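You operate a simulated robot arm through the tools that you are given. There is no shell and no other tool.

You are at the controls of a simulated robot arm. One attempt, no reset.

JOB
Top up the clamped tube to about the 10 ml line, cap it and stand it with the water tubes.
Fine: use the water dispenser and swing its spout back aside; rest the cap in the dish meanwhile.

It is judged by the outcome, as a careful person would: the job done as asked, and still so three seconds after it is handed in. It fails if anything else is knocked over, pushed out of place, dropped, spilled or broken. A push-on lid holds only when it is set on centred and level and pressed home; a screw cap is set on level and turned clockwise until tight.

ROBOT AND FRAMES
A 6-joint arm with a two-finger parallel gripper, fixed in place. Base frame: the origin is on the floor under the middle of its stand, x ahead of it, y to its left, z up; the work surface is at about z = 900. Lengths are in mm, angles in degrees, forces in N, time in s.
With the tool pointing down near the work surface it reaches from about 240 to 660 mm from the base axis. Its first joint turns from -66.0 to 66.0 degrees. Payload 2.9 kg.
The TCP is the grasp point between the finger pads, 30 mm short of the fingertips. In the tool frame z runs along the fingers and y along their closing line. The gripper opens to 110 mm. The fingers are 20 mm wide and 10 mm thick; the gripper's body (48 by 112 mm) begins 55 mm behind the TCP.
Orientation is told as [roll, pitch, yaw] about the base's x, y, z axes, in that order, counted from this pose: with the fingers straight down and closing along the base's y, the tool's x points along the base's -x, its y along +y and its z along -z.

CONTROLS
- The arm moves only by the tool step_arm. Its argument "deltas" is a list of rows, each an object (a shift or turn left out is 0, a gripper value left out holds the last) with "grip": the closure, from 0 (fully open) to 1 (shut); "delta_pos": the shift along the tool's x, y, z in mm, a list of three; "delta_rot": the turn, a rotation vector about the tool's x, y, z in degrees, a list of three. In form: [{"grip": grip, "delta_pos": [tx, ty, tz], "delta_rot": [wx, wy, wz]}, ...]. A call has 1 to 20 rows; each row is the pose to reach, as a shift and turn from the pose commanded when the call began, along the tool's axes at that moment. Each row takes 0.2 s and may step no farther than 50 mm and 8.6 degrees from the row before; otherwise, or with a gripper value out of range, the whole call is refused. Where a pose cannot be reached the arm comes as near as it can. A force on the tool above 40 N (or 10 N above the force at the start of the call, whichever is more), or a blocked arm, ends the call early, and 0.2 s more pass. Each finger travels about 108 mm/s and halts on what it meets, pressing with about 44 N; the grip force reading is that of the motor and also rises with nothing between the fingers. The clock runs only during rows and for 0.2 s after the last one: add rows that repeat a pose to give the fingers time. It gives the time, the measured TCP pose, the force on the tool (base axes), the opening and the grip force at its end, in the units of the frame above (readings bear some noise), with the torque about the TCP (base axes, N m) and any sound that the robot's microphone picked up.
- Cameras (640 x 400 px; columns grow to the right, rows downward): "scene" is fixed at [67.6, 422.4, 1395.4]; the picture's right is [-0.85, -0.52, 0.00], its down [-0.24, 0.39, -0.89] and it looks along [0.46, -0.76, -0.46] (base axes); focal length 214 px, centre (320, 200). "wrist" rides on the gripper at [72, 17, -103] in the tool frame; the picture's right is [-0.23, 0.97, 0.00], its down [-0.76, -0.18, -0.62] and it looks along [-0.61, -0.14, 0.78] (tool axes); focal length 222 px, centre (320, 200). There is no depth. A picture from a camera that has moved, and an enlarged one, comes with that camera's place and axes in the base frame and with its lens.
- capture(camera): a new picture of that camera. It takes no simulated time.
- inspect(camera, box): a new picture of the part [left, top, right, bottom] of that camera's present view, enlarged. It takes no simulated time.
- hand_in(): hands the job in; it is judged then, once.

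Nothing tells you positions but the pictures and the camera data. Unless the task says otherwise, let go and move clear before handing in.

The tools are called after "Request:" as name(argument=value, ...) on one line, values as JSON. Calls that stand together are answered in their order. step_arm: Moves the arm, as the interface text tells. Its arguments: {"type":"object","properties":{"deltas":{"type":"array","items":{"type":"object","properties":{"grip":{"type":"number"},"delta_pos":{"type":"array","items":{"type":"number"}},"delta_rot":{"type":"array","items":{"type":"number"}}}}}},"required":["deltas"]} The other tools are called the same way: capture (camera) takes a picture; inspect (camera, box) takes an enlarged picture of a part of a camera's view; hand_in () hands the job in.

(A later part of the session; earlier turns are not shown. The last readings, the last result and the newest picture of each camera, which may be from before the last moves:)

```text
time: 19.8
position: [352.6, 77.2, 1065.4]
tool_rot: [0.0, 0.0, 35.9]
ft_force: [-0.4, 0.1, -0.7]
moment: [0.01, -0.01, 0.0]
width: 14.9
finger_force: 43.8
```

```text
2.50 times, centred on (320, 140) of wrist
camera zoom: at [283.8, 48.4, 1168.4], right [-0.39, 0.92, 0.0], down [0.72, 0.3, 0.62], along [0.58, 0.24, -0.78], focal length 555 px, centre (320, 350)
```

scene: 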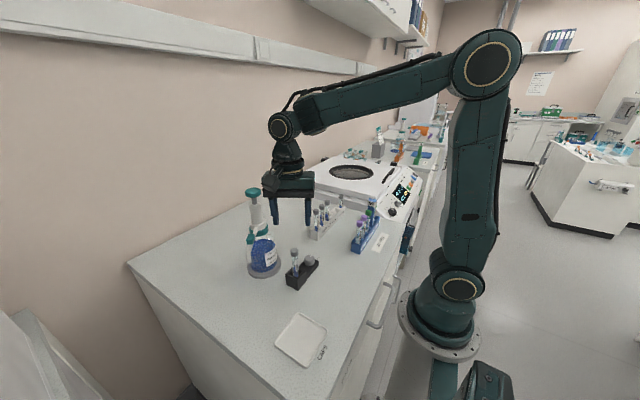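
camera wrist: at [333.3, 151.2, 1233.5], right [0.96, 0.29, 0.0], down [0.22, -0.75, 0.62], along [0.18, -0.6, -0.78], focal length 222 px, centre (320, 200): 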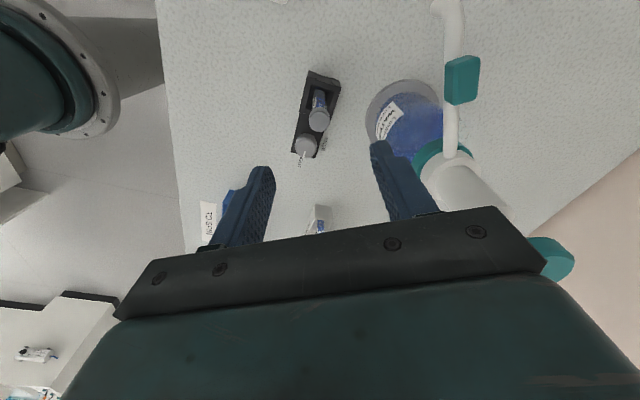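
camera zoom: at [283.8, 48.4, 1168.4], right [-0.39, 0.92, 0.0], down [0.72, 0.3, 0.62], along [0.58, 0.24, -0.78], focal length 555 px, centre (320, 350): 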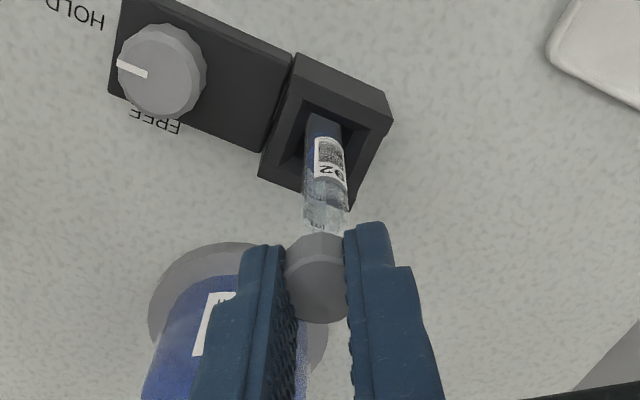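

The cap is off and the tube is still held. I'll check the tube mouth for threads before setting the cap in the dish.

Request:
inspect(camera="scene", box=[290, 248, 302, 272])

Request:
inspect(camera="wrist", box=[310, 105, 334, 140])

Request:
inspect(camera="scene", box=[288, 230, 308, 255])

```text
16.00 times, centred on (296, 260) of scene
camera zoom: at [67.6, 422.4, 1395.4], right [-0.85, -0.52, 0.0], down [-0.24, 0.39, -0.89], along [0.46, -0.76, -0.46], focal length 3432 px, centre (704, -760)
```

zoom: 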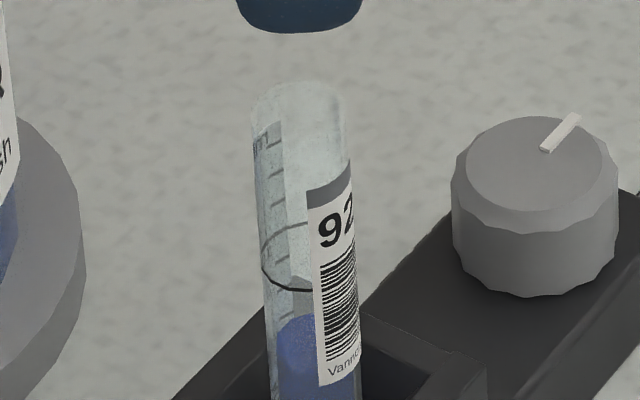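

```text
11.43 times, centred on (322, 122) of wrist
camera zoom: at [283.8, 48.4, 1168.4], right [-0.39, 0.92, 0.0], down [0.72, 0.3, 0.62], along [0.58, 0.24, -0.78], focal length 2538 px, centre (297, 1086)
```

zoom: 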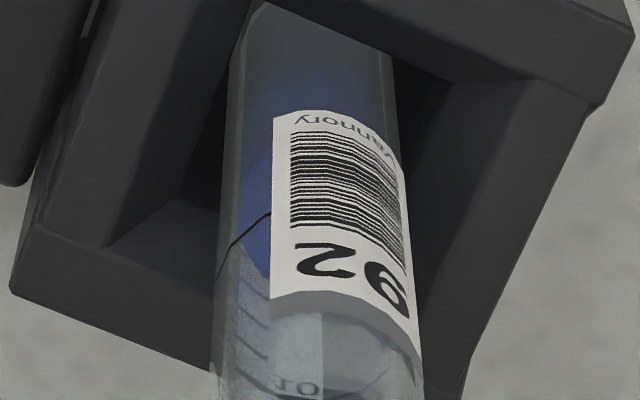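

```text
16.00 times, centred on (298, 242) of scene
camera zoom: at [67.6, 422.4, 1395.4], right [-0.85, -0.52, 0.0], down [-0.24, 0.39, -0.89], along [0.46, -0.76, -0.46], focal length 3432 px, centre (672, -480)
```

zoom: 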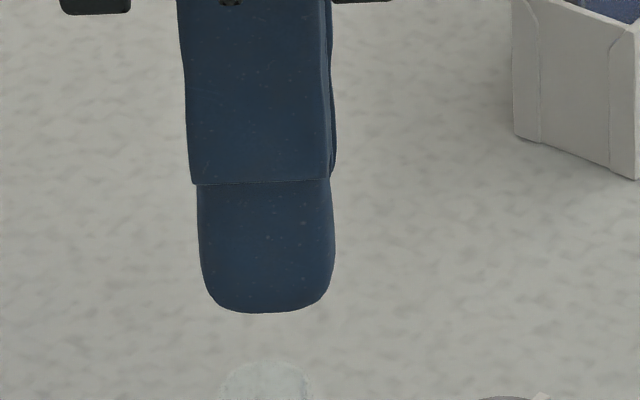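

The tube mouth shows no threads, but the cap came off by turning. I'll carry the cap over to the dish, whose centre I place near (250, 202).

Request:
step_arm(deltas=[{"delta_pos": [0, 20, -10]}, {"delta_pos": [2.5, 60, -10]}, {"delta_pos": [5, 100, -10]}, {"delta_pos": [7.5, 140, -10]}, {"delta_pos": [10, 161, -10]}, {"delta_pos": [10, 161, -10]}])

Request:
capture(camera="wrist")

Request:
inspect(camera="scene", box=[240, 220, 360, 380])

```text
time: 21.2
position: [251.0, 204.2, 1076.3]
tool_rot: [0.0, -0.2, 35.8]
ft_force: [0.0, 0.0, 0.5]
moment: [-0.01, -0.01, 0.0]
width: 14.9
finger_force: 43.6
```

```text
taken
camera wrist: at [181.8, 175.2, 1178.7], right [-0.39, 0.92, 0.0], down [0.72, 0.3, 0.62], along [0.58, 0.24, -0.78], focal length 222 px, centre (320, 200)
```

wrist: 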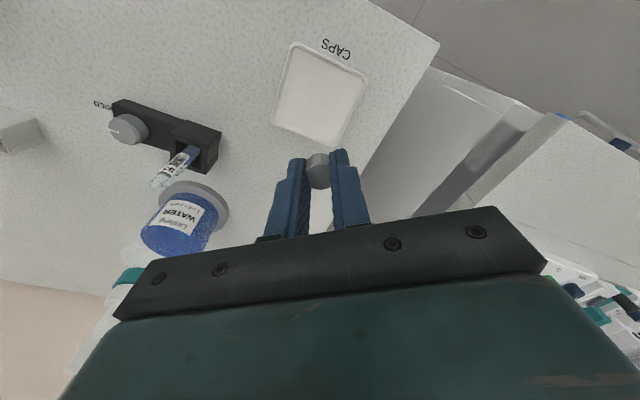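

```text
2.50 times, centred on (300, 300) of scene
camera zoom: at [67.6, 422.4, 1395.4], right [-0.85, -0.52, 0.0], down [-0.24, 0.39, -0.89], along [0.46, -0.76, -0.46], focal length 536 px, centre (370, -50)
```

zoom: 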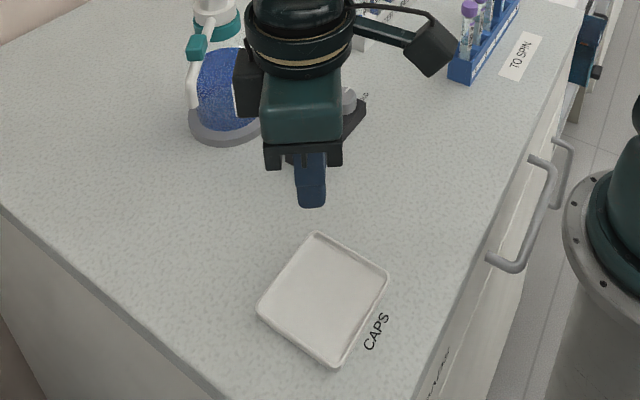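

The dish corners come out around x 200–293, y 155–244, so the cap is over its middle. I'll lower it to just above the dish floor.

Request:
step_arm(deltas=[{"delta_pos": [0, 0, 40]}, {"delta_pos": [0, 0, 80]}, {"delta_pos": [0, 0, 110]}, {"delta_pos": [0, 0, 125]}, {"delta_pos": [0, 0, 132]}, {"delta_pos": [0, 0, 134]}, {"delta_pos": [0, 0, 134]}])

Request:
inspect(camera="scene", box=[270, 290, 350, 370])

Request:
inspect(camera="wrist", box=[250, 100, 400, 220])

```text
time: 22.8
position: [251.5, 203.2, 942.0]
tool_rot: [0.0, -0.1, 35.9]
ft_force: [0.7, 0.1, -0.1]
moment: [0.02, -0.02, 0.02]
width: 15.1
finger_force: 43.8
```

```text
5.00 times, centred on (310, 330) of scene
camera zoom: at [67.6, 422.4, 1395.4], right [-0.85, -0.52, 0.0], down [-0.24, 0.39, -0.89], along [0.46, -0.76, -0.46], focal length 1072 px, centre (370, -450)
```

zoom: 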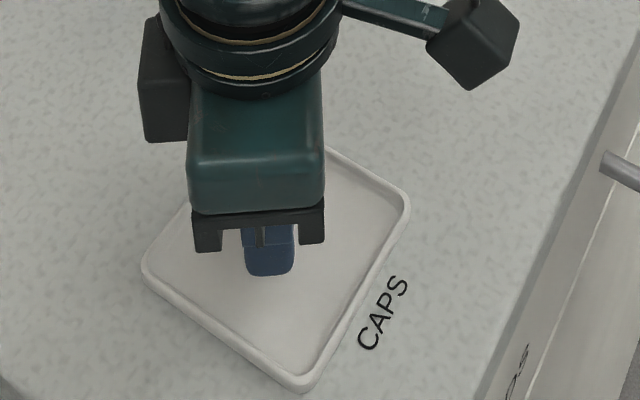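

```text
3.33 times, centred on (325, 160) of wrist
camera zoom: at [182.2, 174.4, 1044.8], right [-0.39, 0.92, 0.0], down [0.72, 0.3, 0.62], along [0.58, 0.24, -0.78], focal length 740 px, centre (303, 333)
```

zoom: 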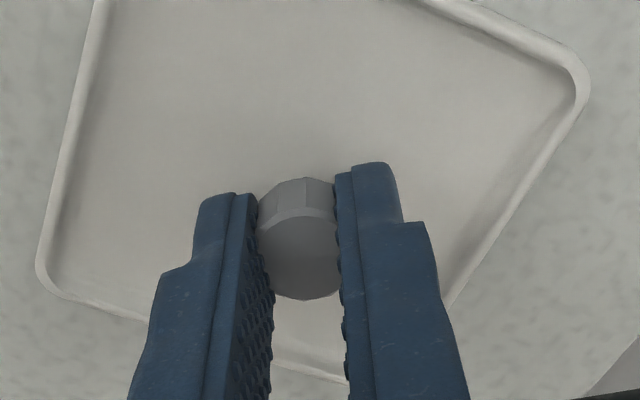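

Request:
step_arm(deltas=[{"delta_pos": [0, 0, 1]}, {"delta_pos": [0, 0, 2]}, {"delta_pos": [0, 0, 3]}])

```text
time: 23.6
position: [252.8, 203.8, 939.8]
tool_rot: [0.0, -0.1, 35.9]
ft_force: [-0.2, -0.4, 0.0]
moment: [0.01, 0.02, 0.01]
width: 15.0
finger_force: 43.6
```

Still no contact with the dish floor, so I'll continue down slowly.

Request:
step_arm(deltas=[{"delta_pos": [0, 0, 0.7]}, {"delta_pos": [0, 0, 1.4]}, {"delta_pos": [0, 0, 2]}])

```text
time: 24.4
position: [252.5, 202.9, 937.6]
tool_rot: [0.0, -0.2, 36.0]
ft_force: [-0.1, -0.7, 0.2]
moment: [0.01, -0.02, -0.02]
width: 14.9
finger_force: 44.1
```

Request:
step_arm(deltas=[{"delta_pos": [0, 0, 0.7]}, {"delta_pos": [0, 0, 1.4]}, {"delta_pos": [0, 0, 2]}])

Request:
inspect(camera="wrist", box=[280, 130, 360, 200])

```text
time: 25.2
position: [250.9, 202.9, 937.1]
tool_rot: [0.1, -0.2, 35.9]
ft_force: [-1.5, -0.1, 11.4]
moment: [0.01, 0.05, 0.01]
width: 14.8
finger_force: 44.2
```

```text
5.71 times, centred on (320, 165) of wrist
camera zoom: at [182.3, 174.1, 1038.8], right [-0.39, 0.92, 0.0], down [0.72, 0.3, 0.63], along [0.58, 0.24, -0.78], focal length 1269 px, centre (320, 400)
```

zoom: 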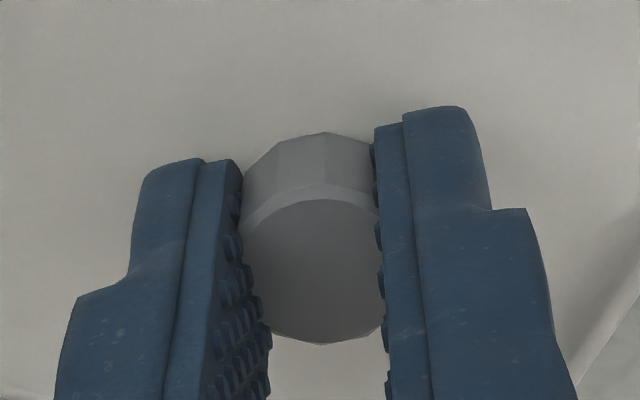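

The cap has touched the dish floor (11 N). I'll ease up about 1 mm, open gently and rise.

Request:
step_arm(deltas=[{"delta_pos": [0, 0, -1.2]}, {"delta_pos": [0, 0, -1.2], "grip": 0.85}, {"delta_pos": [0, 0, -1.2], "grip": 0.7}, {"delta_pos": [0, 0, -1.2], "grip": 0.5}, {"delta_pos": [0, 0, -1.2], "grip": 0.5}, {"delta_pos": [0, 0, -25]}, {"delta_pos": [0, 0, -60]}, {"delta_pos": [0, 0, -100]}, {"delta_pos": [0, 0, -140]}, {"delta_pos": [0, 0, -140]}])

Request:
inspect(camera="wrist", box=[240, 20, 400, 180])

Request:
inspect(camera="scene", box=[220, 180, 350, 370])

```text
time: 27.4
position: [251.8, 203.6, 1077.7]
tool_rot: [0.0, -0.1, 35.9]
ft_force: [0.2, -0.3, 0.6]
moment: [0.01, 0.02, 0.0]
width: 54.9
finger_force: 0.1
```

```text
2.50 times, centred on (320, 100) of wrist
camera zoom: at [182.4, 173.3, 1180.0], right [-0.39, 0.92, 0.0], down [0.72, 0.3, 0.62], along [0.58, 0.24, -0.78], focal length 555 px, centre (320, 450)
```

zoom: 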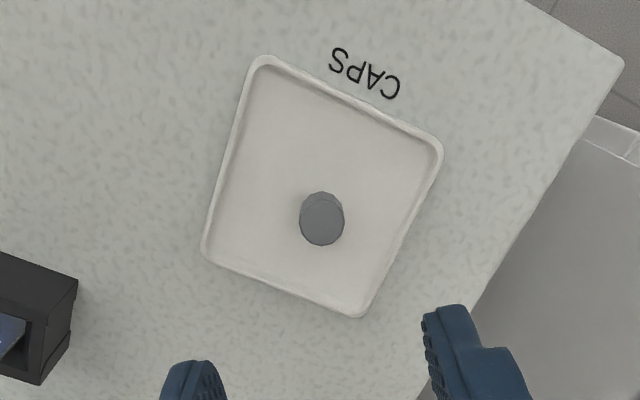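

```text
2.11 times, centred on (285, 275) of scene
camera zoom: at [67.6, 422.4, 1395.4], right [-0.85, -0.52, 0.0], down [-0.24, 0.39, -0.89], along [0.46, -0.76, -0.46], focal length 452 px, centre (394, 42)
```

zoom: 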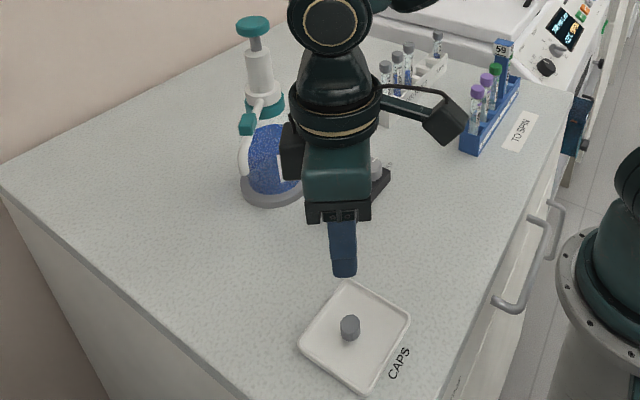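

The cap stands upright in the dish at about (251, 203). Next I'll go above the spout tab at about (430, 148.5, 1071), lining the closing direction up across the spout.

Request:
step_arm(deltas=[{"delta_pos": [0, 0, -40], "delta_rot": [0, 0, 8]}, {"delta_pos": [-5, -7, -72], "delta_rot": [0, 0, 16]}, {"delta_pos": [-17, -23, -72], "delta_rot": [0, 0, 24]}, {"delta_pos": [-29, -39, -72], "delta_rot": [0, 0, 32]}, {"delta_pos": [-41, -55, -72], "delta_rot": [0, 0, 40]}, {"delta_pos": [-53, -71, -72], "delta_rot": [0, 0, 48]}, {"delta_pos": [-65, -87, -72], "delta_rot": [0, 0, 56]}, {"delta_pos": [-77, -103, -72], "delta_rot": [0, 0, 64]}, {"delta_pos": [-89, -119, -72], "delta_rot": [0, 0, 72]}, {"delta_pos": [-101, -134, -72], "delta_rot": [0, 0, 80]}, {"delta_pos": [-112, -149, -72], "delta_rot": [0, 0, 88]}, {"delta_pos": [-112, -149, -72], "delta_rot": [0, 0, 91]}, {"delta_pos": [-112, -149, -72], "delta_rot": [0, 0, 91]}])

Request:
capture(camera="wrist")

Request:
inspect(camera="scene", box=[220, 170, 330, 290])

```text
time: 30.2
position: [429.9, 148.8, 1148.0]
tool_rot: [0.2, 0.0, -55.3]
ft_force: [0.1, 0.2, -0.5]
moment: [0.01, -0.02, -0.01]
width: 54.8
finger_force: 0.0
```

```text
taken
camera wrist: at [401.3, 217.3, 1251.1], right [0.93, 0.37, 0.0], down [0.29, -0.73, 0.62], along [0.23, -0.58, -0.78], focal length 222 px, centre (320, 200)
```

wrist: 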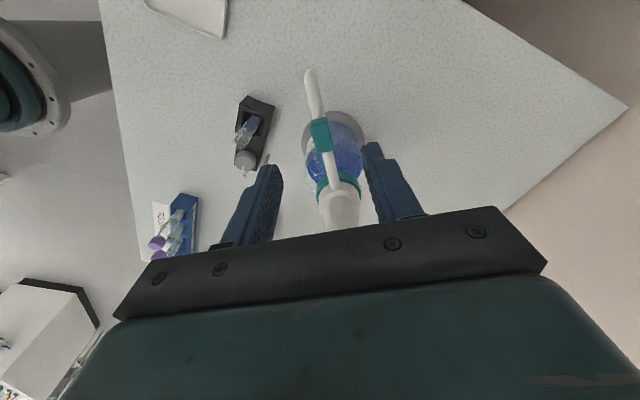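

```text
3.33 times, centred on (275, 230) of scene
camera zoom: at [67.6, 422.4, 1395.4], right [-0.85, -0.52, 0.0], down [-0.24, 0.39, -0.89], along [0.46, -0.76, -0.46], focal length 715 px, centre (470, 100)
```

zoom: 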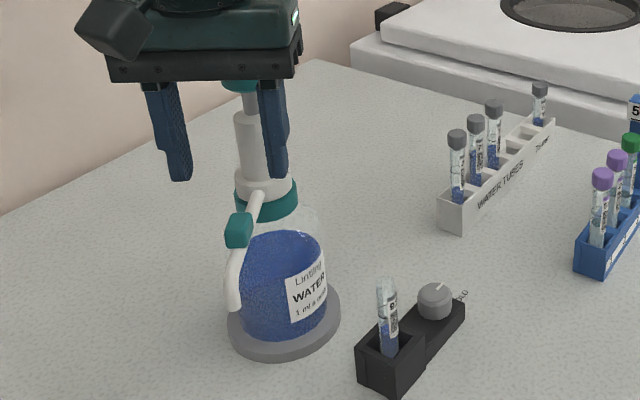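

Request:
inspect(camera="wrist", box=[240, 50, 420, 230])

```text
2.22 times, centred on (330, 140) of wrist
camera zoom: at [401.3, 217.3, 1251.1], right [0.93, 0.37, 0.0], down [0.29, -0.73, 0.62], along [0.23, -0.58, -0.78], focal length 494 px, centre (298, 333)
```

zoom: 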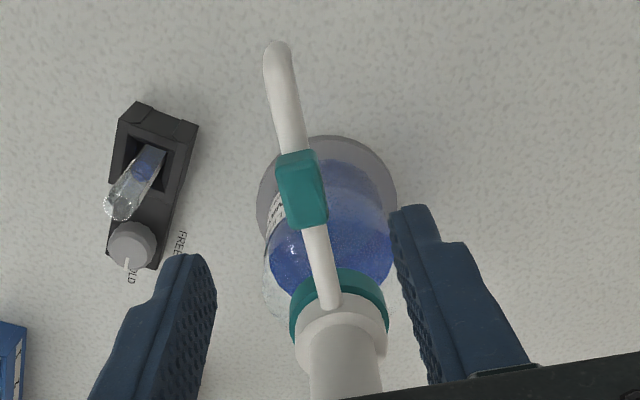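

The tab is centred between the fingers. I'll descend around it and narrow the opening to a loose cage.

Request:
step_arm(deltas=[{"delta_pos": [0, 0, 20]}, {"delta_pos": [0, 0, 40]}, {"delta_pos": [0, 0, 55]}, {"delta_pos": [0, 0, 63]}, {"delta_pos": [0, 0, 63], "grip": 0.6}, {"delta_pos": [0, 0, 63], "grip": 0.7}, {"delta_pos": [0, 0, 63], "grip": 0.72}])

Request:
inspect(camera="wrist", box=[240, 50, 420, 230])

Request:
inspect(camera="scene", box=[220, 170, 330, 290])

```text
time: 31.8
position: [429.1, 147.6, 1084.9]
tool_rot: [0.0, -0.1, -55.1]
ft_force: [0.0, 0.4, 1.0]
moment: [0.0, -0.01, 0.0]
width: 30.9
finger_force: 0.0
```

```text
2.22 times, centred on (330, 140) of wrist
camera zoom: at [400.6, 216.3, 1187.8], right [0.93, 0.37, 0.0], down [0.29, -0.73, 0.62], along [0.23, -0.58, -0.78], focal length 494 px, centre (298, 333)
```

zoom: 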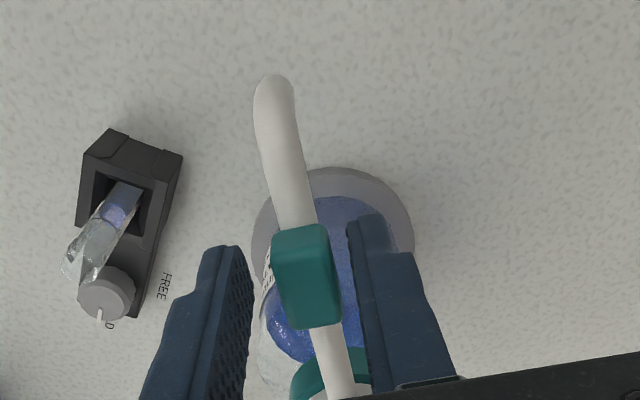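

```text
3.33 times, centred on (275, 230) of scene
camera zoom: at [67.6, 422.4, 1395.4], right [-0.85, -0.52, 0.0], down [-0.24, 0.39, -0.89], along [0.46, -0.76, -0.46], focal length 715 px, centre (470, 100)
```

zoom: 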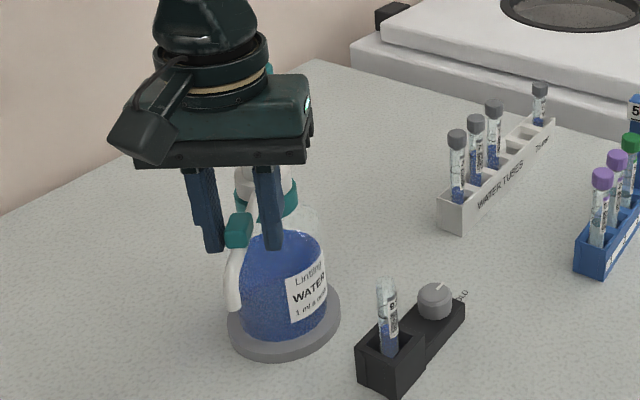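

The tab sits between the fingers with a few millimetres of play each side. I'll swing it about the dispenser axis, the first 25° as a check.

Request:
step_arm(deltas=[{"delta_pos": [-0.32, -7.35, 0], "delta_rot": [0, 0, -5]}, {"delta_pos": [-1.28, -14.64, 0], "delta_rot": [0, 0, -10]}, {"delta_pos": [-2.87, -21.82, 0], "delta_rot": [0, 0, -15]}, {"delta_pos": [-5.08, -28.83, 0], "delta_rot": [0, 0, -20]}, {"delta_pos": [-7.9, -35.63, 0], "delta_rot": [0, 0, -25]}])

Request:
inspect(camera="wrist", box=[240, 50, 420, 230])

Request:
inspect(camera="scene", box=[220, 170, 330, 290])

```text
time: 33.0
position: [403.7, 121.8, 1084.4]
tool_rot: [0.2, 0.0, -30.0]
ft_force: [0.2, 0.2, 0.6]
moment: [0.0, -0.02, 0.02]
width: 31.3
finger_force: 0.2
```

```text
2.22 times, centred on (330, 140) of wrist
camera zoom: at [349.3, 172.0, 1186.9], right [0.68, 0.73, 0.0], down [0.57, -0.54, 0.62], along [0.46, -0.43, -0.78], focal length 494 px, centre (298, 333)
```

zoom: 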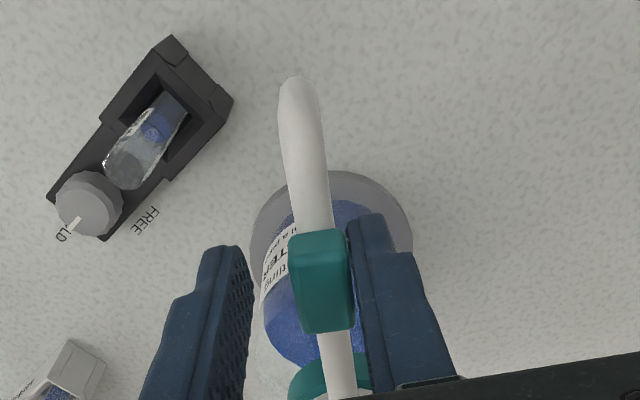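

```text
3.33 times, centred on (275, 230) of scene
camera zoom: at [67.6, 422.4, 1395.4], right [-0.85, -0.52, 0.0], down [-0.24, 0.39, -0.89], along [0.46, -0.76, -0.46], focal length 715 px, centre (470, 100)
```

zoom: 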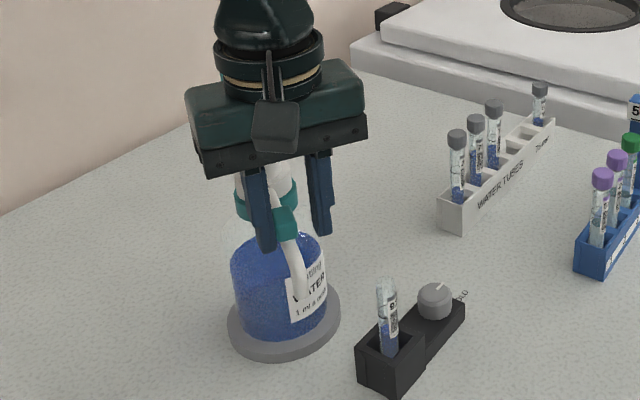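

The spout follows easily with hardly any force and the bottle stays put. I'll swing the remaining arc toward the tube.

Request:
step_arm(deltas=[{"delta_pos": [-0.32, -7.35, 0], "delta_rot": [0, 0, -5]}, {"delta_pos": [-1.28, -14.64, 0], "delta_rot": [0, 0, -10]}, {"delta_pos": [-2.87, -21.82, 0], "delta_rot": [0, 0, -15]}, {"delta_pos": [-5.08, -28.83, 0], "delta_rot": [0, 0, -20]}, {"delta_pos": [-7.9, -35.63, 0], "delta_rot": [0, 0, -25]}, {"delta_pos": [-11.29, -42.15, 0], "delta_rot": [0, 0, -30]}])

Request:
inspect(camera="wrist", box=[240, 50, 420, 230])

Request:
inspect(camera="scene", box=[250, 200, 330, 290])

```text
time: 34.4
position: [393.1, 79.5, 1084.4]
tool_rot: [0.1, -0.2, 0.0]
ft_force: [-0.1, 0.3, -0.4]
moment: [-0.01, 0.0, 0.0]
width: 30.9
finger_force: 0.1
```

```text
2.22 times, centred on (330, 140) of wrist
camera zoom: at [320.7, 95.2, 1187.3], right [0.23, 0.97, 0.0], down [0.76, -0.18, 0.62], along [0.61, -0.14, -0.78], focal length 494 px, centre (298, 333)
```

zoom: 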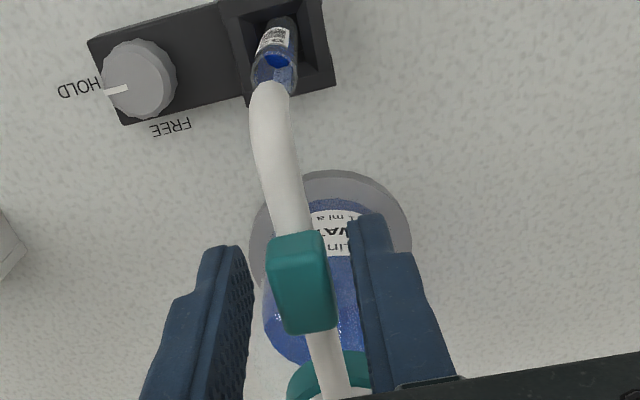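

```text
4.44 times, centred on (290, 245) of scene
camera zoom: at [67.6, 422.4, 1395.4], right [-0.85, -0.52, 0.0], down [-0.24, 0.39, -0.89], along [0.46, -0.76, -0.46], focal length 953 px, centre (453, 0)
```

zoom: 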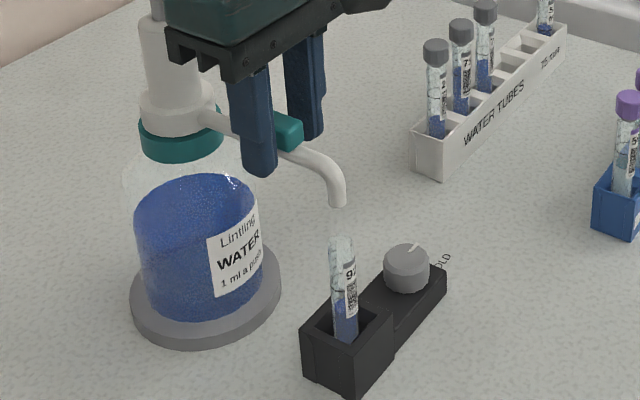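

The spout now seems to sit over the tube mouth. I'll check the alignment closely.

Request:
inspect(camera="scene", box=[310, 230, 335, 262])

Request:
inspect(camera="wrist", box=[295, 55, 335, 110])

Request:
inspect(camera="scene", box=[310, 220, 335, 275])

```text
12.50 times, centred on (322, 246) of scene
camera zoom: at [67.6, 422.4, 1395.4], right [-0.85, -0.52, 0.0], down [-0.24, 0.39, -0.89], along [0.46, -0.76, -0.46], focal length 2681 px, centre (289, -375)
```

zoom: 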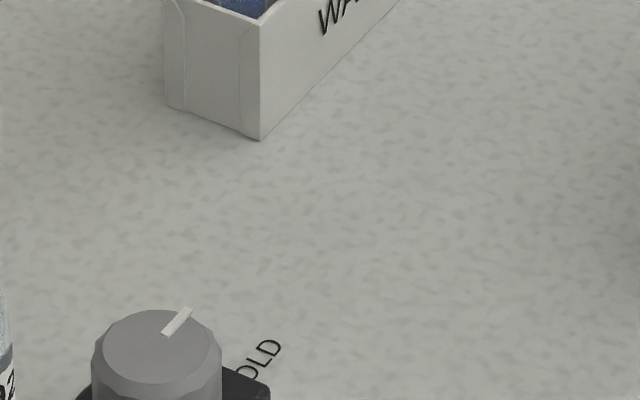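

```text
7.27 times, centred on (315, 82) of wrist
camera zoom: at [320.7, 95.2, 1187.3], right [0.23, 0.97, 0.0], down [0.76, -0.18, 0.62], along [0.61, -0.14, -0.78], focal length 1615 px, centre (356, 1054)
```

zoom: 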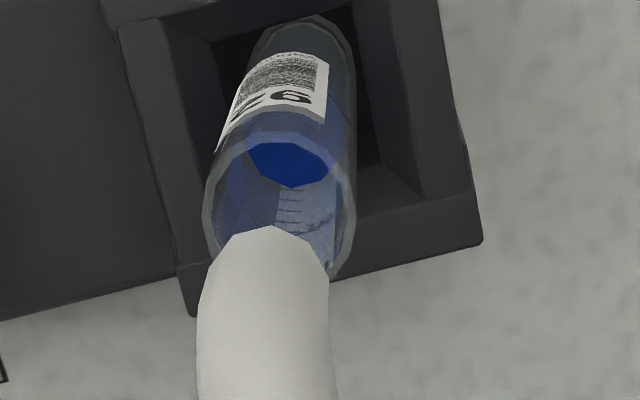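

```text
7.27 times, centred on (322, 248) of scene
camera zoom: at [67.6, 422.4, 1395.4], right [-0.85, -0.52, 0.0], down [-0.24, 0.39, -0.89], along [0.46, -0.76, -0.46], focal length 1560 px, centre (302, -146)
```

zoom: 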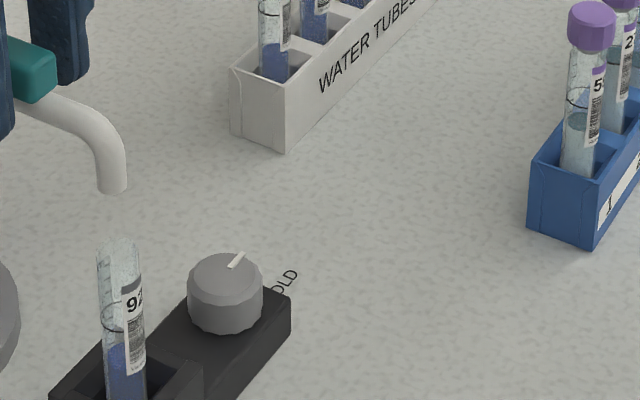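

Request:
inspect(camera="scene", box=[283, 230, 308, 265])

```text
11.43 times, centred on (296, 248) of scene
camera zoom: at [67.6, 422.4, 1395.4], right [-0.85, -0.52, 0.0], down [-0.24, 0.39, -0.89], along [0.46, -0.76, -0.46], focal length 2451 px, centre (600, -343)
```

zoom: 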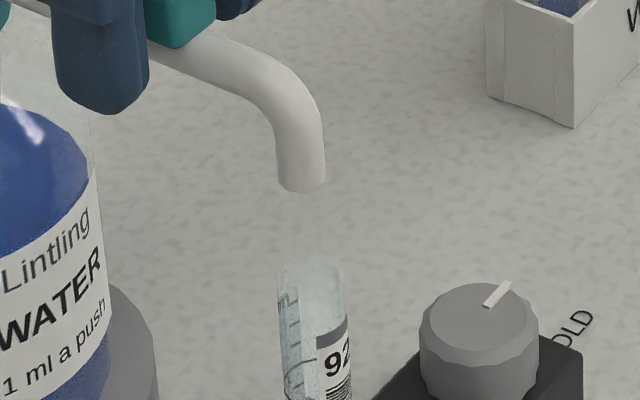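

The outlet is centred over the tube mouth to within about a millimetre. I'll rise straight up off the spout, close the fingers and move above the pump head at (479, 79).

Request:
step_arm(deltas=[{"delta_pos": [0, 0, -30]}, {"delta_pos": [0, 0, -70]}, {"delta_pos": [0, 0, -110]}, {"delta_pos": [0, 0, -135]}, {"delta_pos": [-25, 0, -135], "grip": 0.9}, {"delta_pos": [-55, 0, -135], "grip": 1.0}, {"delta_pos": [-86, -0.3, -135]}, {"delta_pos": [-86, -0.3, -135]}, {"delta_pos": [-86, -0.3, -135]}])

Request:
capture(camera="wrist")

Request:
inspect(camera="scene", box=[220, 140, 330, 290])

```text
time: 36.4
position: [477.5, 77.5, 1219.0]
tool_rot: [0.1, 0.0, -0.1]
ft_force: [-0.5, 0.5, -0.1]
moment: [-0.04, 0.02, 0.01]
width: 0.0
finger_force: 37.7
```

```text
taken
camera wrist: at [403.6, 94.4, 1322.3], right [0.23, 0.97, 0.0], down [0.76, -0.18, 0.62], along [0.61, -0.14, -0.78], focal length 222 px, centre (320, 200)
```

wrist: 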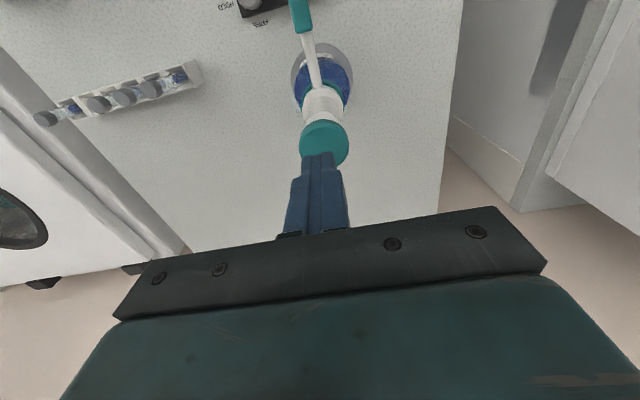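

```text
2.67 times, centred on (275, 215) of scene
camera zoom: at [67.6, 422.4, 1395.4], right [-0.85, -0.52, 0.0], down [-0.24, 0.39, -0.89], along [0.46, -0.76, -0.46], focal length 572 px, centre (440, 160)
```

zoom: 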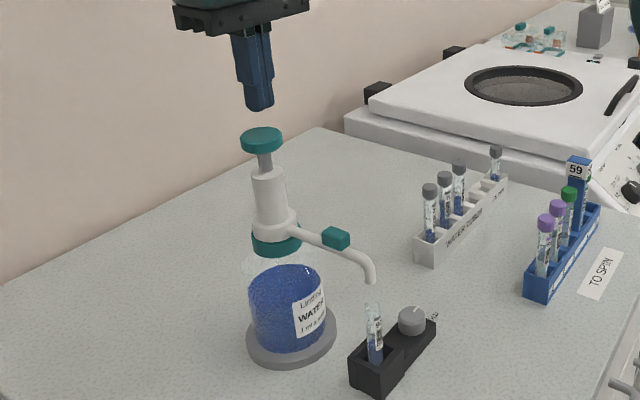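

Request:
inspect(camera="wrist", box=[280, 90, 370, 180])

Request:
inspect(camera="scene", box=[245, 150, 285, 220])

```text
4.44 times, centred on (325, 135) of wrist
camera zoom: at [403.6, 94.4, 1322.3], right [0.23, 0.97, 0.0], down [0.76, -0.18, 0.62], along [0.61, -0.14, -0.78], focal length 987 px, centre (298, 489)
```

zoom: 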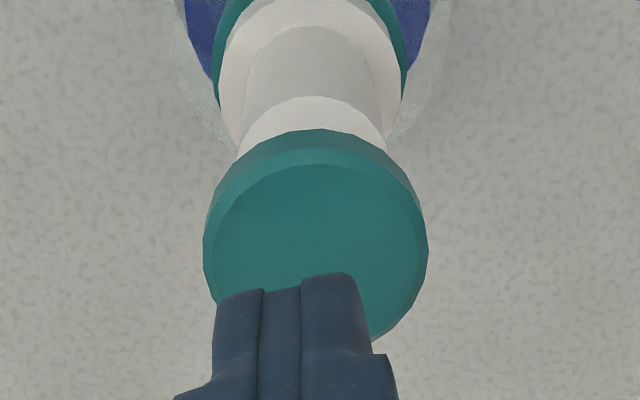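

```text
5.71 times, centred on (265, 185) of scene
camera zoom: at [67.6, 422.4, 1395.4], right [-0.85, -0.52, 0.0], down [-0.24, 0.39, -0.89], along [0.46, -0.76, -0.46], focal length 1226 px, centre (634, 286)
```

zoom: 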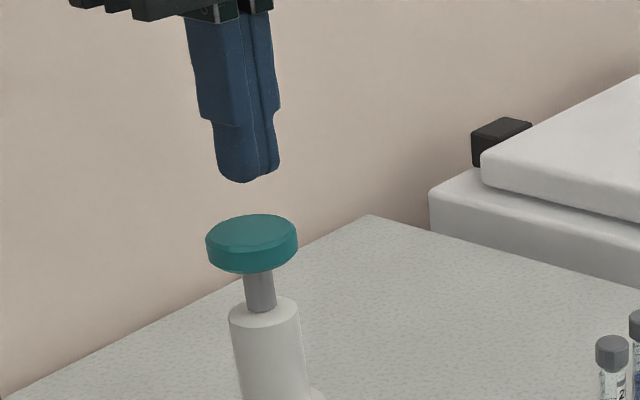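

The pump head centre is at about (478.5, 79.7). I'll lower to just above it first.

Request:
step_arm(deltas=[{"delta_pos": [-0.5, 1.3, 10]}, {"delta_pos": [-0.5, 1.3, 20]}, {"delta_pos": [-0.5, 1.3, 27]}, {"delta_pos": [-0.5, 1.3, 27]}])

Request:
inspect(camera="scene", box=[245, 150, 285, 220])

Request:
inspect(camera="wrist", box=[280, 90, 370, 180])

```text
time: 37.4
position: [479.1, 78.9, 1192.1]
tool_rot: [0.0, -0.2, -0.1]
ft_force: [0.9, -0.5, 0.7]
moment: [0.02, 0.0, 0.0]
width: 0.2
finger_force: 37.3
```

```text
5.71 times, centred on (265, 185) of scene
camera zoom: at [67.6, 422.4, 1395.4], right [-0.85, -0.52, 0.0], down [-0.24, 0.39, -0.89], along [0.46, -0.76, -0.46], focal length 1226 px, centre (634, 286)
```

zoom: 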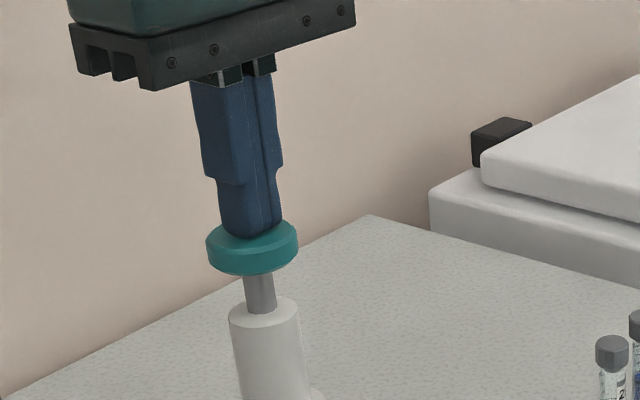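

```text
4.44 times, centred on (325, 135) of wrist
camera zoom: at [405.5, 95.5, 1295.5], right [0.23, 0.97, 0.0], down [0.76, -0.18, 0.62], along [0.61, -0.14, -0.78], focal length 987 px, centre (298, 489)
```

zoom: 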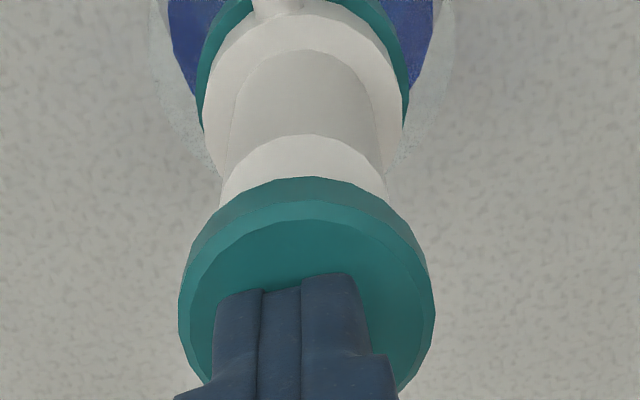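

I'll press the pump head down one full stroke, slowly, until it bottoms.

Request:
step_arm(deltas=[{"delta_pos": [0, 0, 2]}, {"delta_pos": [0, 0, 4]}, {"delta_pos": [0, 0, 6]}, {"delta_pos": [0, 0, 8]}, {"delta_pos": [0, 0, 10]}, {"delta_pos": [0, 0, 12]}, {"delta_pos": [0, 0, 14]}, {"delta_pos": [0, 0, 16]}])

Request:
inspect(camera="scene", box=[245, 150, 285, 220])

Request:
inspect(camera="scene", box=[283, 230, 308, 280])

```text
time: 39.2
position: [479.6, 78.8, 1175.6]
tool_rot: [0.1, -0.1, 0.0]
ft_force: [2.2, -0.4, 5.2]
moment: [-0.02, -0.06, 0.01]
width: 0.1
finger_force: 37.8
heard: click
```

```text
5.71 times, centred on (265, 185) of scene
camera zoom: at [67.6, 422.4, 1395.4], right [-0.85, -0.52, 0.0], down [-0.24, 0.39, -0.89], along [0.46, -0.76, -0.46], focal length 1226 px, centre (634, 286)
```

zoom: 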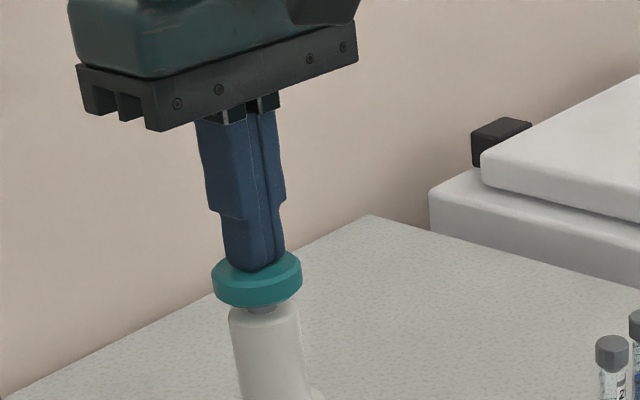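

```text
8.00 times, centred on (296, 255) of scene
camera zoom: at [67.6, 422.4, 1395.4], right [-0.85, -0.52, 0.0], down [-0.24, 0.39, -0.89], along [0.46, -0.76, -0.46], focal length 1716 px, centre (516, -240)
```

zoom: 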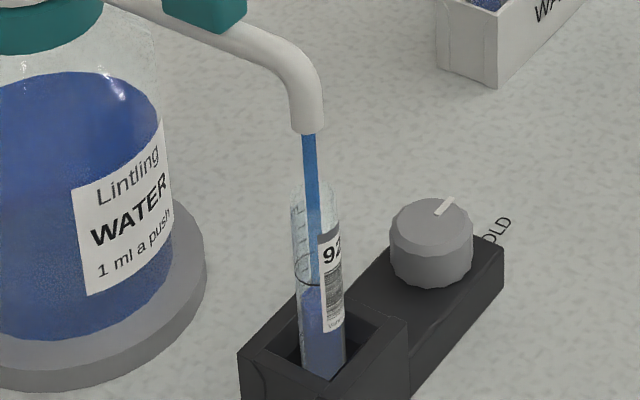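

A click, and the water is streaming into the tube. I'll hold briefly, then release fully and check the level.

Request:
step_arm(deltas=[{"delta_pos": [0, 0, 0]}, {"delta_pos": [0, 0, -4]}, {"delta_pos": [0, 0, -10]}, {"delta_pos": [0, 0, -16]}, {"delta_pos": [0, 0, -20]}, {"delta_pos": [0, 0, -20]}, {"delta_pos": [0, 0, -20]}])

Request:
inspect(camera="scene", box=[285, 245, 307, 280])

Request:
inspect(camera="scene", box=[245, 150, 285, 220])

```text
time: 40.8
position: [479.7, 79.8, 1197.3]
tool_rot: [0.1, 0.1, -0.1]
ft_force: [0.3, 0.3, 0.1]
moment: [-0.01, -0.01, -0.01]
width: 0.2
finger_force: 37.9
```

```text
11.43 times, centred on (296, 262) of scene
camera zoom: at [67.6, 422.4, 1395.4], right [-0.85, -0.52, 0.0], down [-0.24, 0.39, -0.89], along [0.46, -0.76, -0.46], focal length 2451 px, centre (594, -514)
```

zoom: 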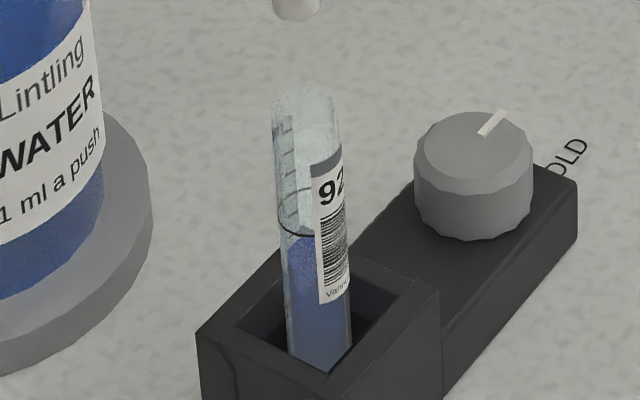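

```text
5.71 times, centred on (265, 185) of scene
camera zoom: at [67.6, 422.4, 1395.4], right [-0.85, -0.52, 0.0], down [-0.24, 0.39, -0.89], along [0.46, -0.76, -0.46], focal length 1226 px, centre (634, 286)
```

zoom: 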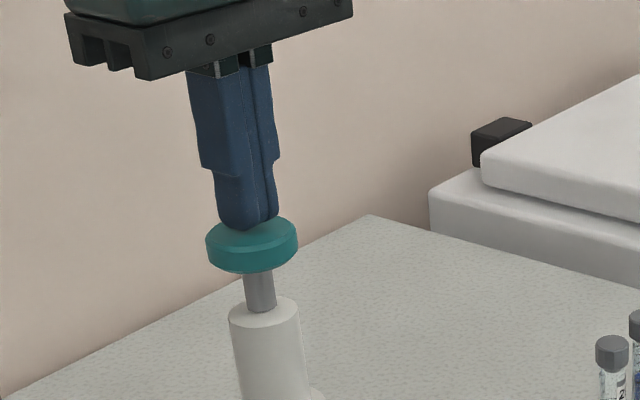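

The level rose by about one division and the pump returned. I'll look closer before the next push.

Request:
inspect(camera="scene", box=[290, 252, 302, 275])

```text
16.00 times, centred on (296, 264) of scene
camera zoom: at [67.6, 422.4, 1395.4], right [-0.85, -0.52, 0.0], down [-0.24, 0.39, -0.89], along [0.46, -0.76, -0.46], focal length 3432 px, centre (704, -816)
```

zoom: 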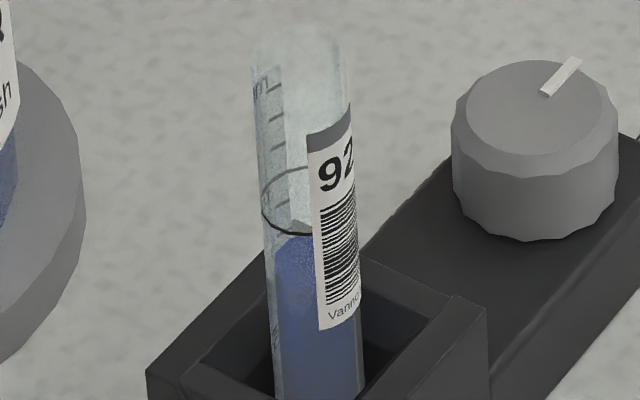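

The level is about 2 divisions under the ring (≈8 ml). Next comes the second push.

Request:
step_arm(deltas=[{"delta_pos": [0, 0, 5]}, {"delta_pos": [0, 0, 8]}, {"delta_pos": [0, 0, 10]}, {"delta_pos": [0, 0, 12]}, {"delta_pos": [0, 0, 14]}, {"delta_pos": [0, 0, 16]}, {"delta_pos": [0, 0, 18]}, {"delta_pos": [0, 0, 20]}, {"delta_pos": [0, 0, 20]}, {"delta_pos": [0, 0, 20]}])

```text
time: 43.0
position: [479.6, 80.9, 1176.9]
tool_rot: [0.0, -0.2, -0.1]
ft_force: [1.5, -1.1, 5.9]
moment: [-0.05, -0.07, 0.01]
width: 0.0
finger_force: 37.9
heard: click
```

Request:
step_arm(deltas=[{"delta_pos": [0, 0, 0]}, {"delta_pos": [0, 0, -4]}, {"delta_pos": [0, 0, -10]}, {"delta_pos": [0, 0, -16]}, {"delta_pos": [0, 0, -20]}, {"delta_pos": [0, 0, -20]}, {"delta_pos": [0, 0, -20]}])

Request:
inspect(camera="scene", box=[290, 252, 302, 275])

Request:
inspect(camera="scene", box=[240, 150, 310, 290])

```text
time: 44.6
position: [480.7, 79.8, 1196.8]
tool_rot: [0.2, 0.0, -0.1]
ft_force: [-0.7, 0.2, -0.4]
moment: [-0.03, -0.03, 0.02]
width: 0.0
finger_force: 38.1
```

```text
16.00 times, centred on (296, 264) of scene
camera zoom: at [67.6, 422.4, 1395.4], right [-0.85, -0.52, 0.0], down [-0.24, 0.39, -0.89], along [0.46, -0.76, -0.46], focal length 3432 px, centre (704, -816)
```

zoom: 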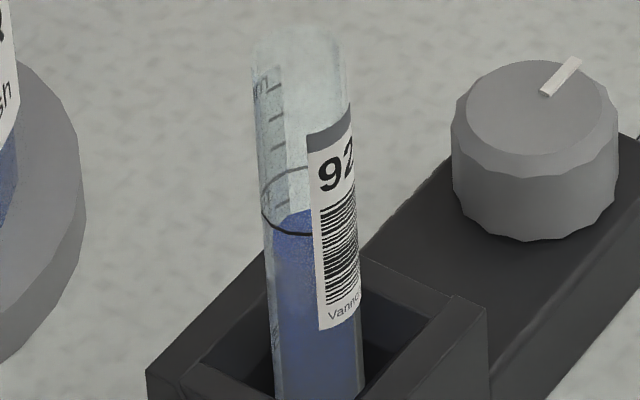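

```text
2.86 times, centred on (275, 220) of scene
camera zoom: at [67.6, 422.4, 1395.4], right [-0.85, -0.52, 0.0], down [-0.24, 0.39, -0.89], along [0.46, -0.76, -0.46], focal length 613 px, centre (449, 143)
```

zoom: 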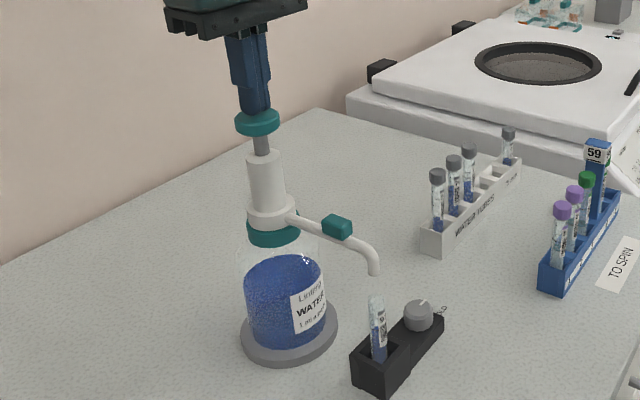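

The level is now about one division below the ring. Next comes the third push.

Request:
step_arm(deltas=[{"delta_pos": [0, 0, 5]}, {"delta_pos": [0, 0, 8]}, {"delta_pos": [0, 0, 10]}, {"delta_pos": [0, 0, 12]}, {"delta_pos": [0, 0, 14]}, {"delta_pos": [0, 0, 16]}, {"delta_pos": [0, 0, 18]}, {"delta_pos": [0, 0, 20]}, {"delta_pos": [0, 0, 20]}, {"delta_pos": [0, 0, 20]}])

```text
time: 46.8
position: [480.7, 79.9, 1177.1]
tool_rot: [0.2, 0.0, -0.1]
ft_force: [0.9, 1.2, 6.0]
moment: [0.05, 0.04, 0.0]
width: 0.1
finger_force: 37.9
heard: click
```

Request:
step_arm(deltas=[{"delta_pos": [0, 0, 0]}, {"delta_pos": [0, 0, -4]}, {"delta_pos": [0, 0, -10]}, {"delta_pos": [0, 0, -16]}, {"delta_pos": [0, 0, -22]}, {"delta_pos": [0, 0, -30]}, {"delta_pos": [0, 0, -40]}, {"delta_pos": [0, 0, -40]}])

Request:
inspect(camera="scene", box=[290, 252, 302, 275])

Request:
inspect(camera="scene", box=[240, 150, 310, 290])

```text
time: 48.6
position: [479.4, 80.7, 1216.7]
tool_rot: [0.0, -0.1, -0.1]
ft_force: [0.0, -0.8, 0.7]
moment: [-0.03, -0.03, 0.0]
width: 0.1
finger_force: 37.9
```

```text
16.00 times, centred on (296, 264) of scene
camera zoom: at [67.6, 422.4, 1395.4], right [-0.85, -0.52, 0.0], down [-0.24, 0.39, -0.89], along [0.46, -0.76, -0.46], focal length 3432 px, centre (704, -816)
```

zoom: 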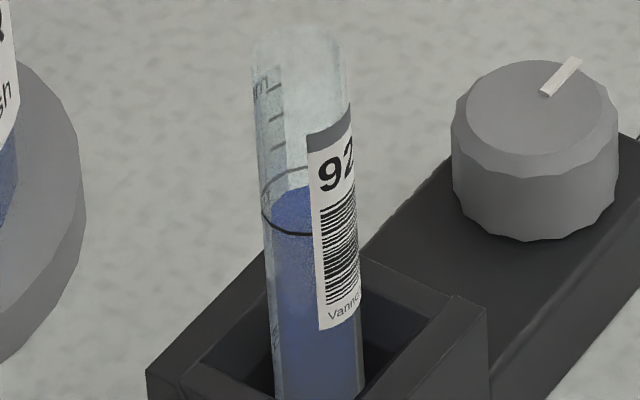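

```text
2.86 times, centred on (275, 220) of scene
camera zoom: at [67.6, 422.4, 1395.4], right [-0.85, -0.52, 0.0], down [-0.24, 0.39, -0.89], along [0.46, -0.76, -0.46], focal length 613 px, centre (449, 143)
```

zoom: 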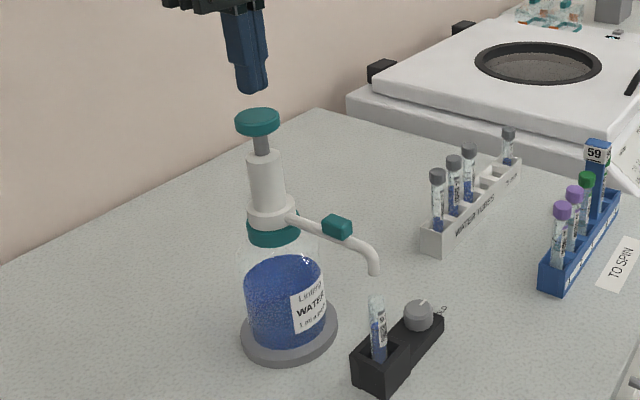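

The level is close to the ring. I'll take the graduated-side view again to judge it accurately before moving the spout.

Request:
step_arm(deltas=[{"delta_pos": [0, 0, -25], "delta_rot": [0, 0, 0]}, {"delta_pos": [2, -8, -25], "delta_rot": [0, 0, -8.5]}, {"delta_pos": [5, -16, -25], "delta_rot": [0, 0, -17]}, {"delta_pos": [8, -24, -25], "delta_rot": [0, 0, -25.5]}, {"delta_pos": [11, -32, -25], "delta_rot": [0, 0, -34]}, {"delta_pos": [14, -40, -25], "delta_rot": [0, 0, -42.5]}, {"delta_pos": [17, -48, -25], "delta_rot": [0, 0, -51]}, {"delta_pos": [20, -56, -25], "delta_rot": [0, 0, -59.5]}, {"delta_pos": [24, -64, -25], "delta_rot": [0, 0, -68]}, {"delta_pos": [28, -72, -25], "delta_rot": [0, 0, -76.5]}, {"delta_pos": [33, -80, -25], "delta_rot": [0, 0, -85]}, {"delta_pos": [38, -88, -25], "delta_rot": [0, 0, -93.5]}, {"delta_pos": [43, -94, -25], "delta_rot": [0, 0, -102]}, {"delta_pos": [49, -98, -25], "delta_rot": [0, 0, -110.5]}, {"delta_pos": [49, -98, -10], "delta_rot": [0, 0, -119], "grip": 0.5}, {"delta_pos": [49, -98, 10], "delta_rot": [0, 0, -127.5], "grip": 0.2}, {"delta_pos": [49, -98, 30], "delta_rot": [0, 0, -135], "grip": 0}, {"delta_pos": [49, -98, 44], "delta_rot": [0, 0, -135], "grip": 0}, {"delta_pos": [49, -98, 44], "delta_rot": [0, 0, -135], "grip": 0}])

Request:
capture(camera="wrist")

Request:
inspect(camera="wrist", box=[322, 166, 334, 182])

Request:
inspect(camera="wrist", box=[315, 155, 340, 200])

```text
time: 52.6
position: [430.9, -16.9, 1173.0]
tool_rot: [-0.1, 0.0, 134.9]
ft_force: [-0.9, -0.1, -0.2]
moment: [0.01, 0.0, -0.02]
width: 109.9
finger_force: 0.0
```

```text
taken
camera wrist: at [468.7, -81.3, 1275.3], right [-0.85, -0.53, 0.0], down [-0.41, 0.66, 0.62], along [-0.33, 0.53, -0.78], focal length 222 px, centre (320, 200)
```

wrist: 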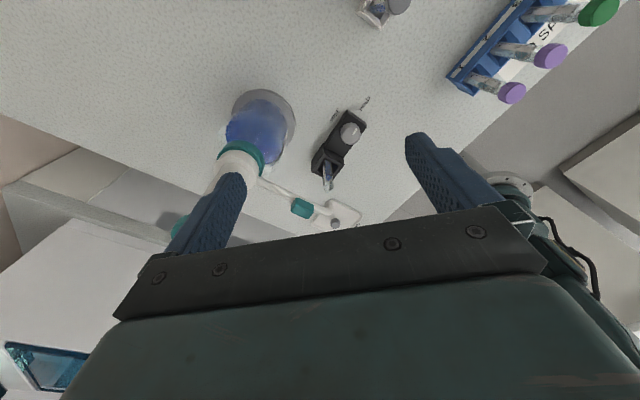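

```text
16.00 times, centred on (328, 174) of wrist
camera zoom: at [468.7, -81.3, 1275.3], right [-0.85, -0.53, 0.0], down [-0.41, 0.66, 0.62], along [-0.33, 0.53, -0.78], focal length 3554 px, centre (192, 616)
```

zoom: 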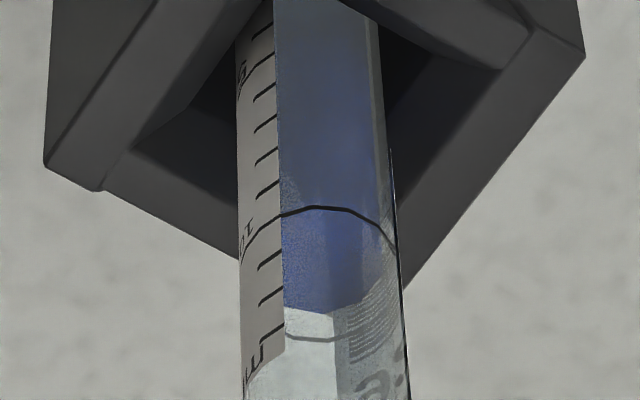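

```text
8.89 times, centred on (328, 178) of wrist
camera zoom: at [468.7, -81.3, 1275.3], right [-0.85, -0.53, 0.0], down [-0.41, 0.66, 0.62], along [-0.33, 0.53, -0.78], focal length 1974 px, centre (253, 400)
```

zoom: 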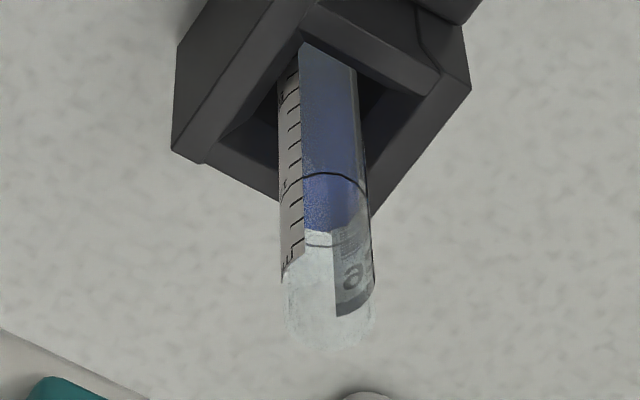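

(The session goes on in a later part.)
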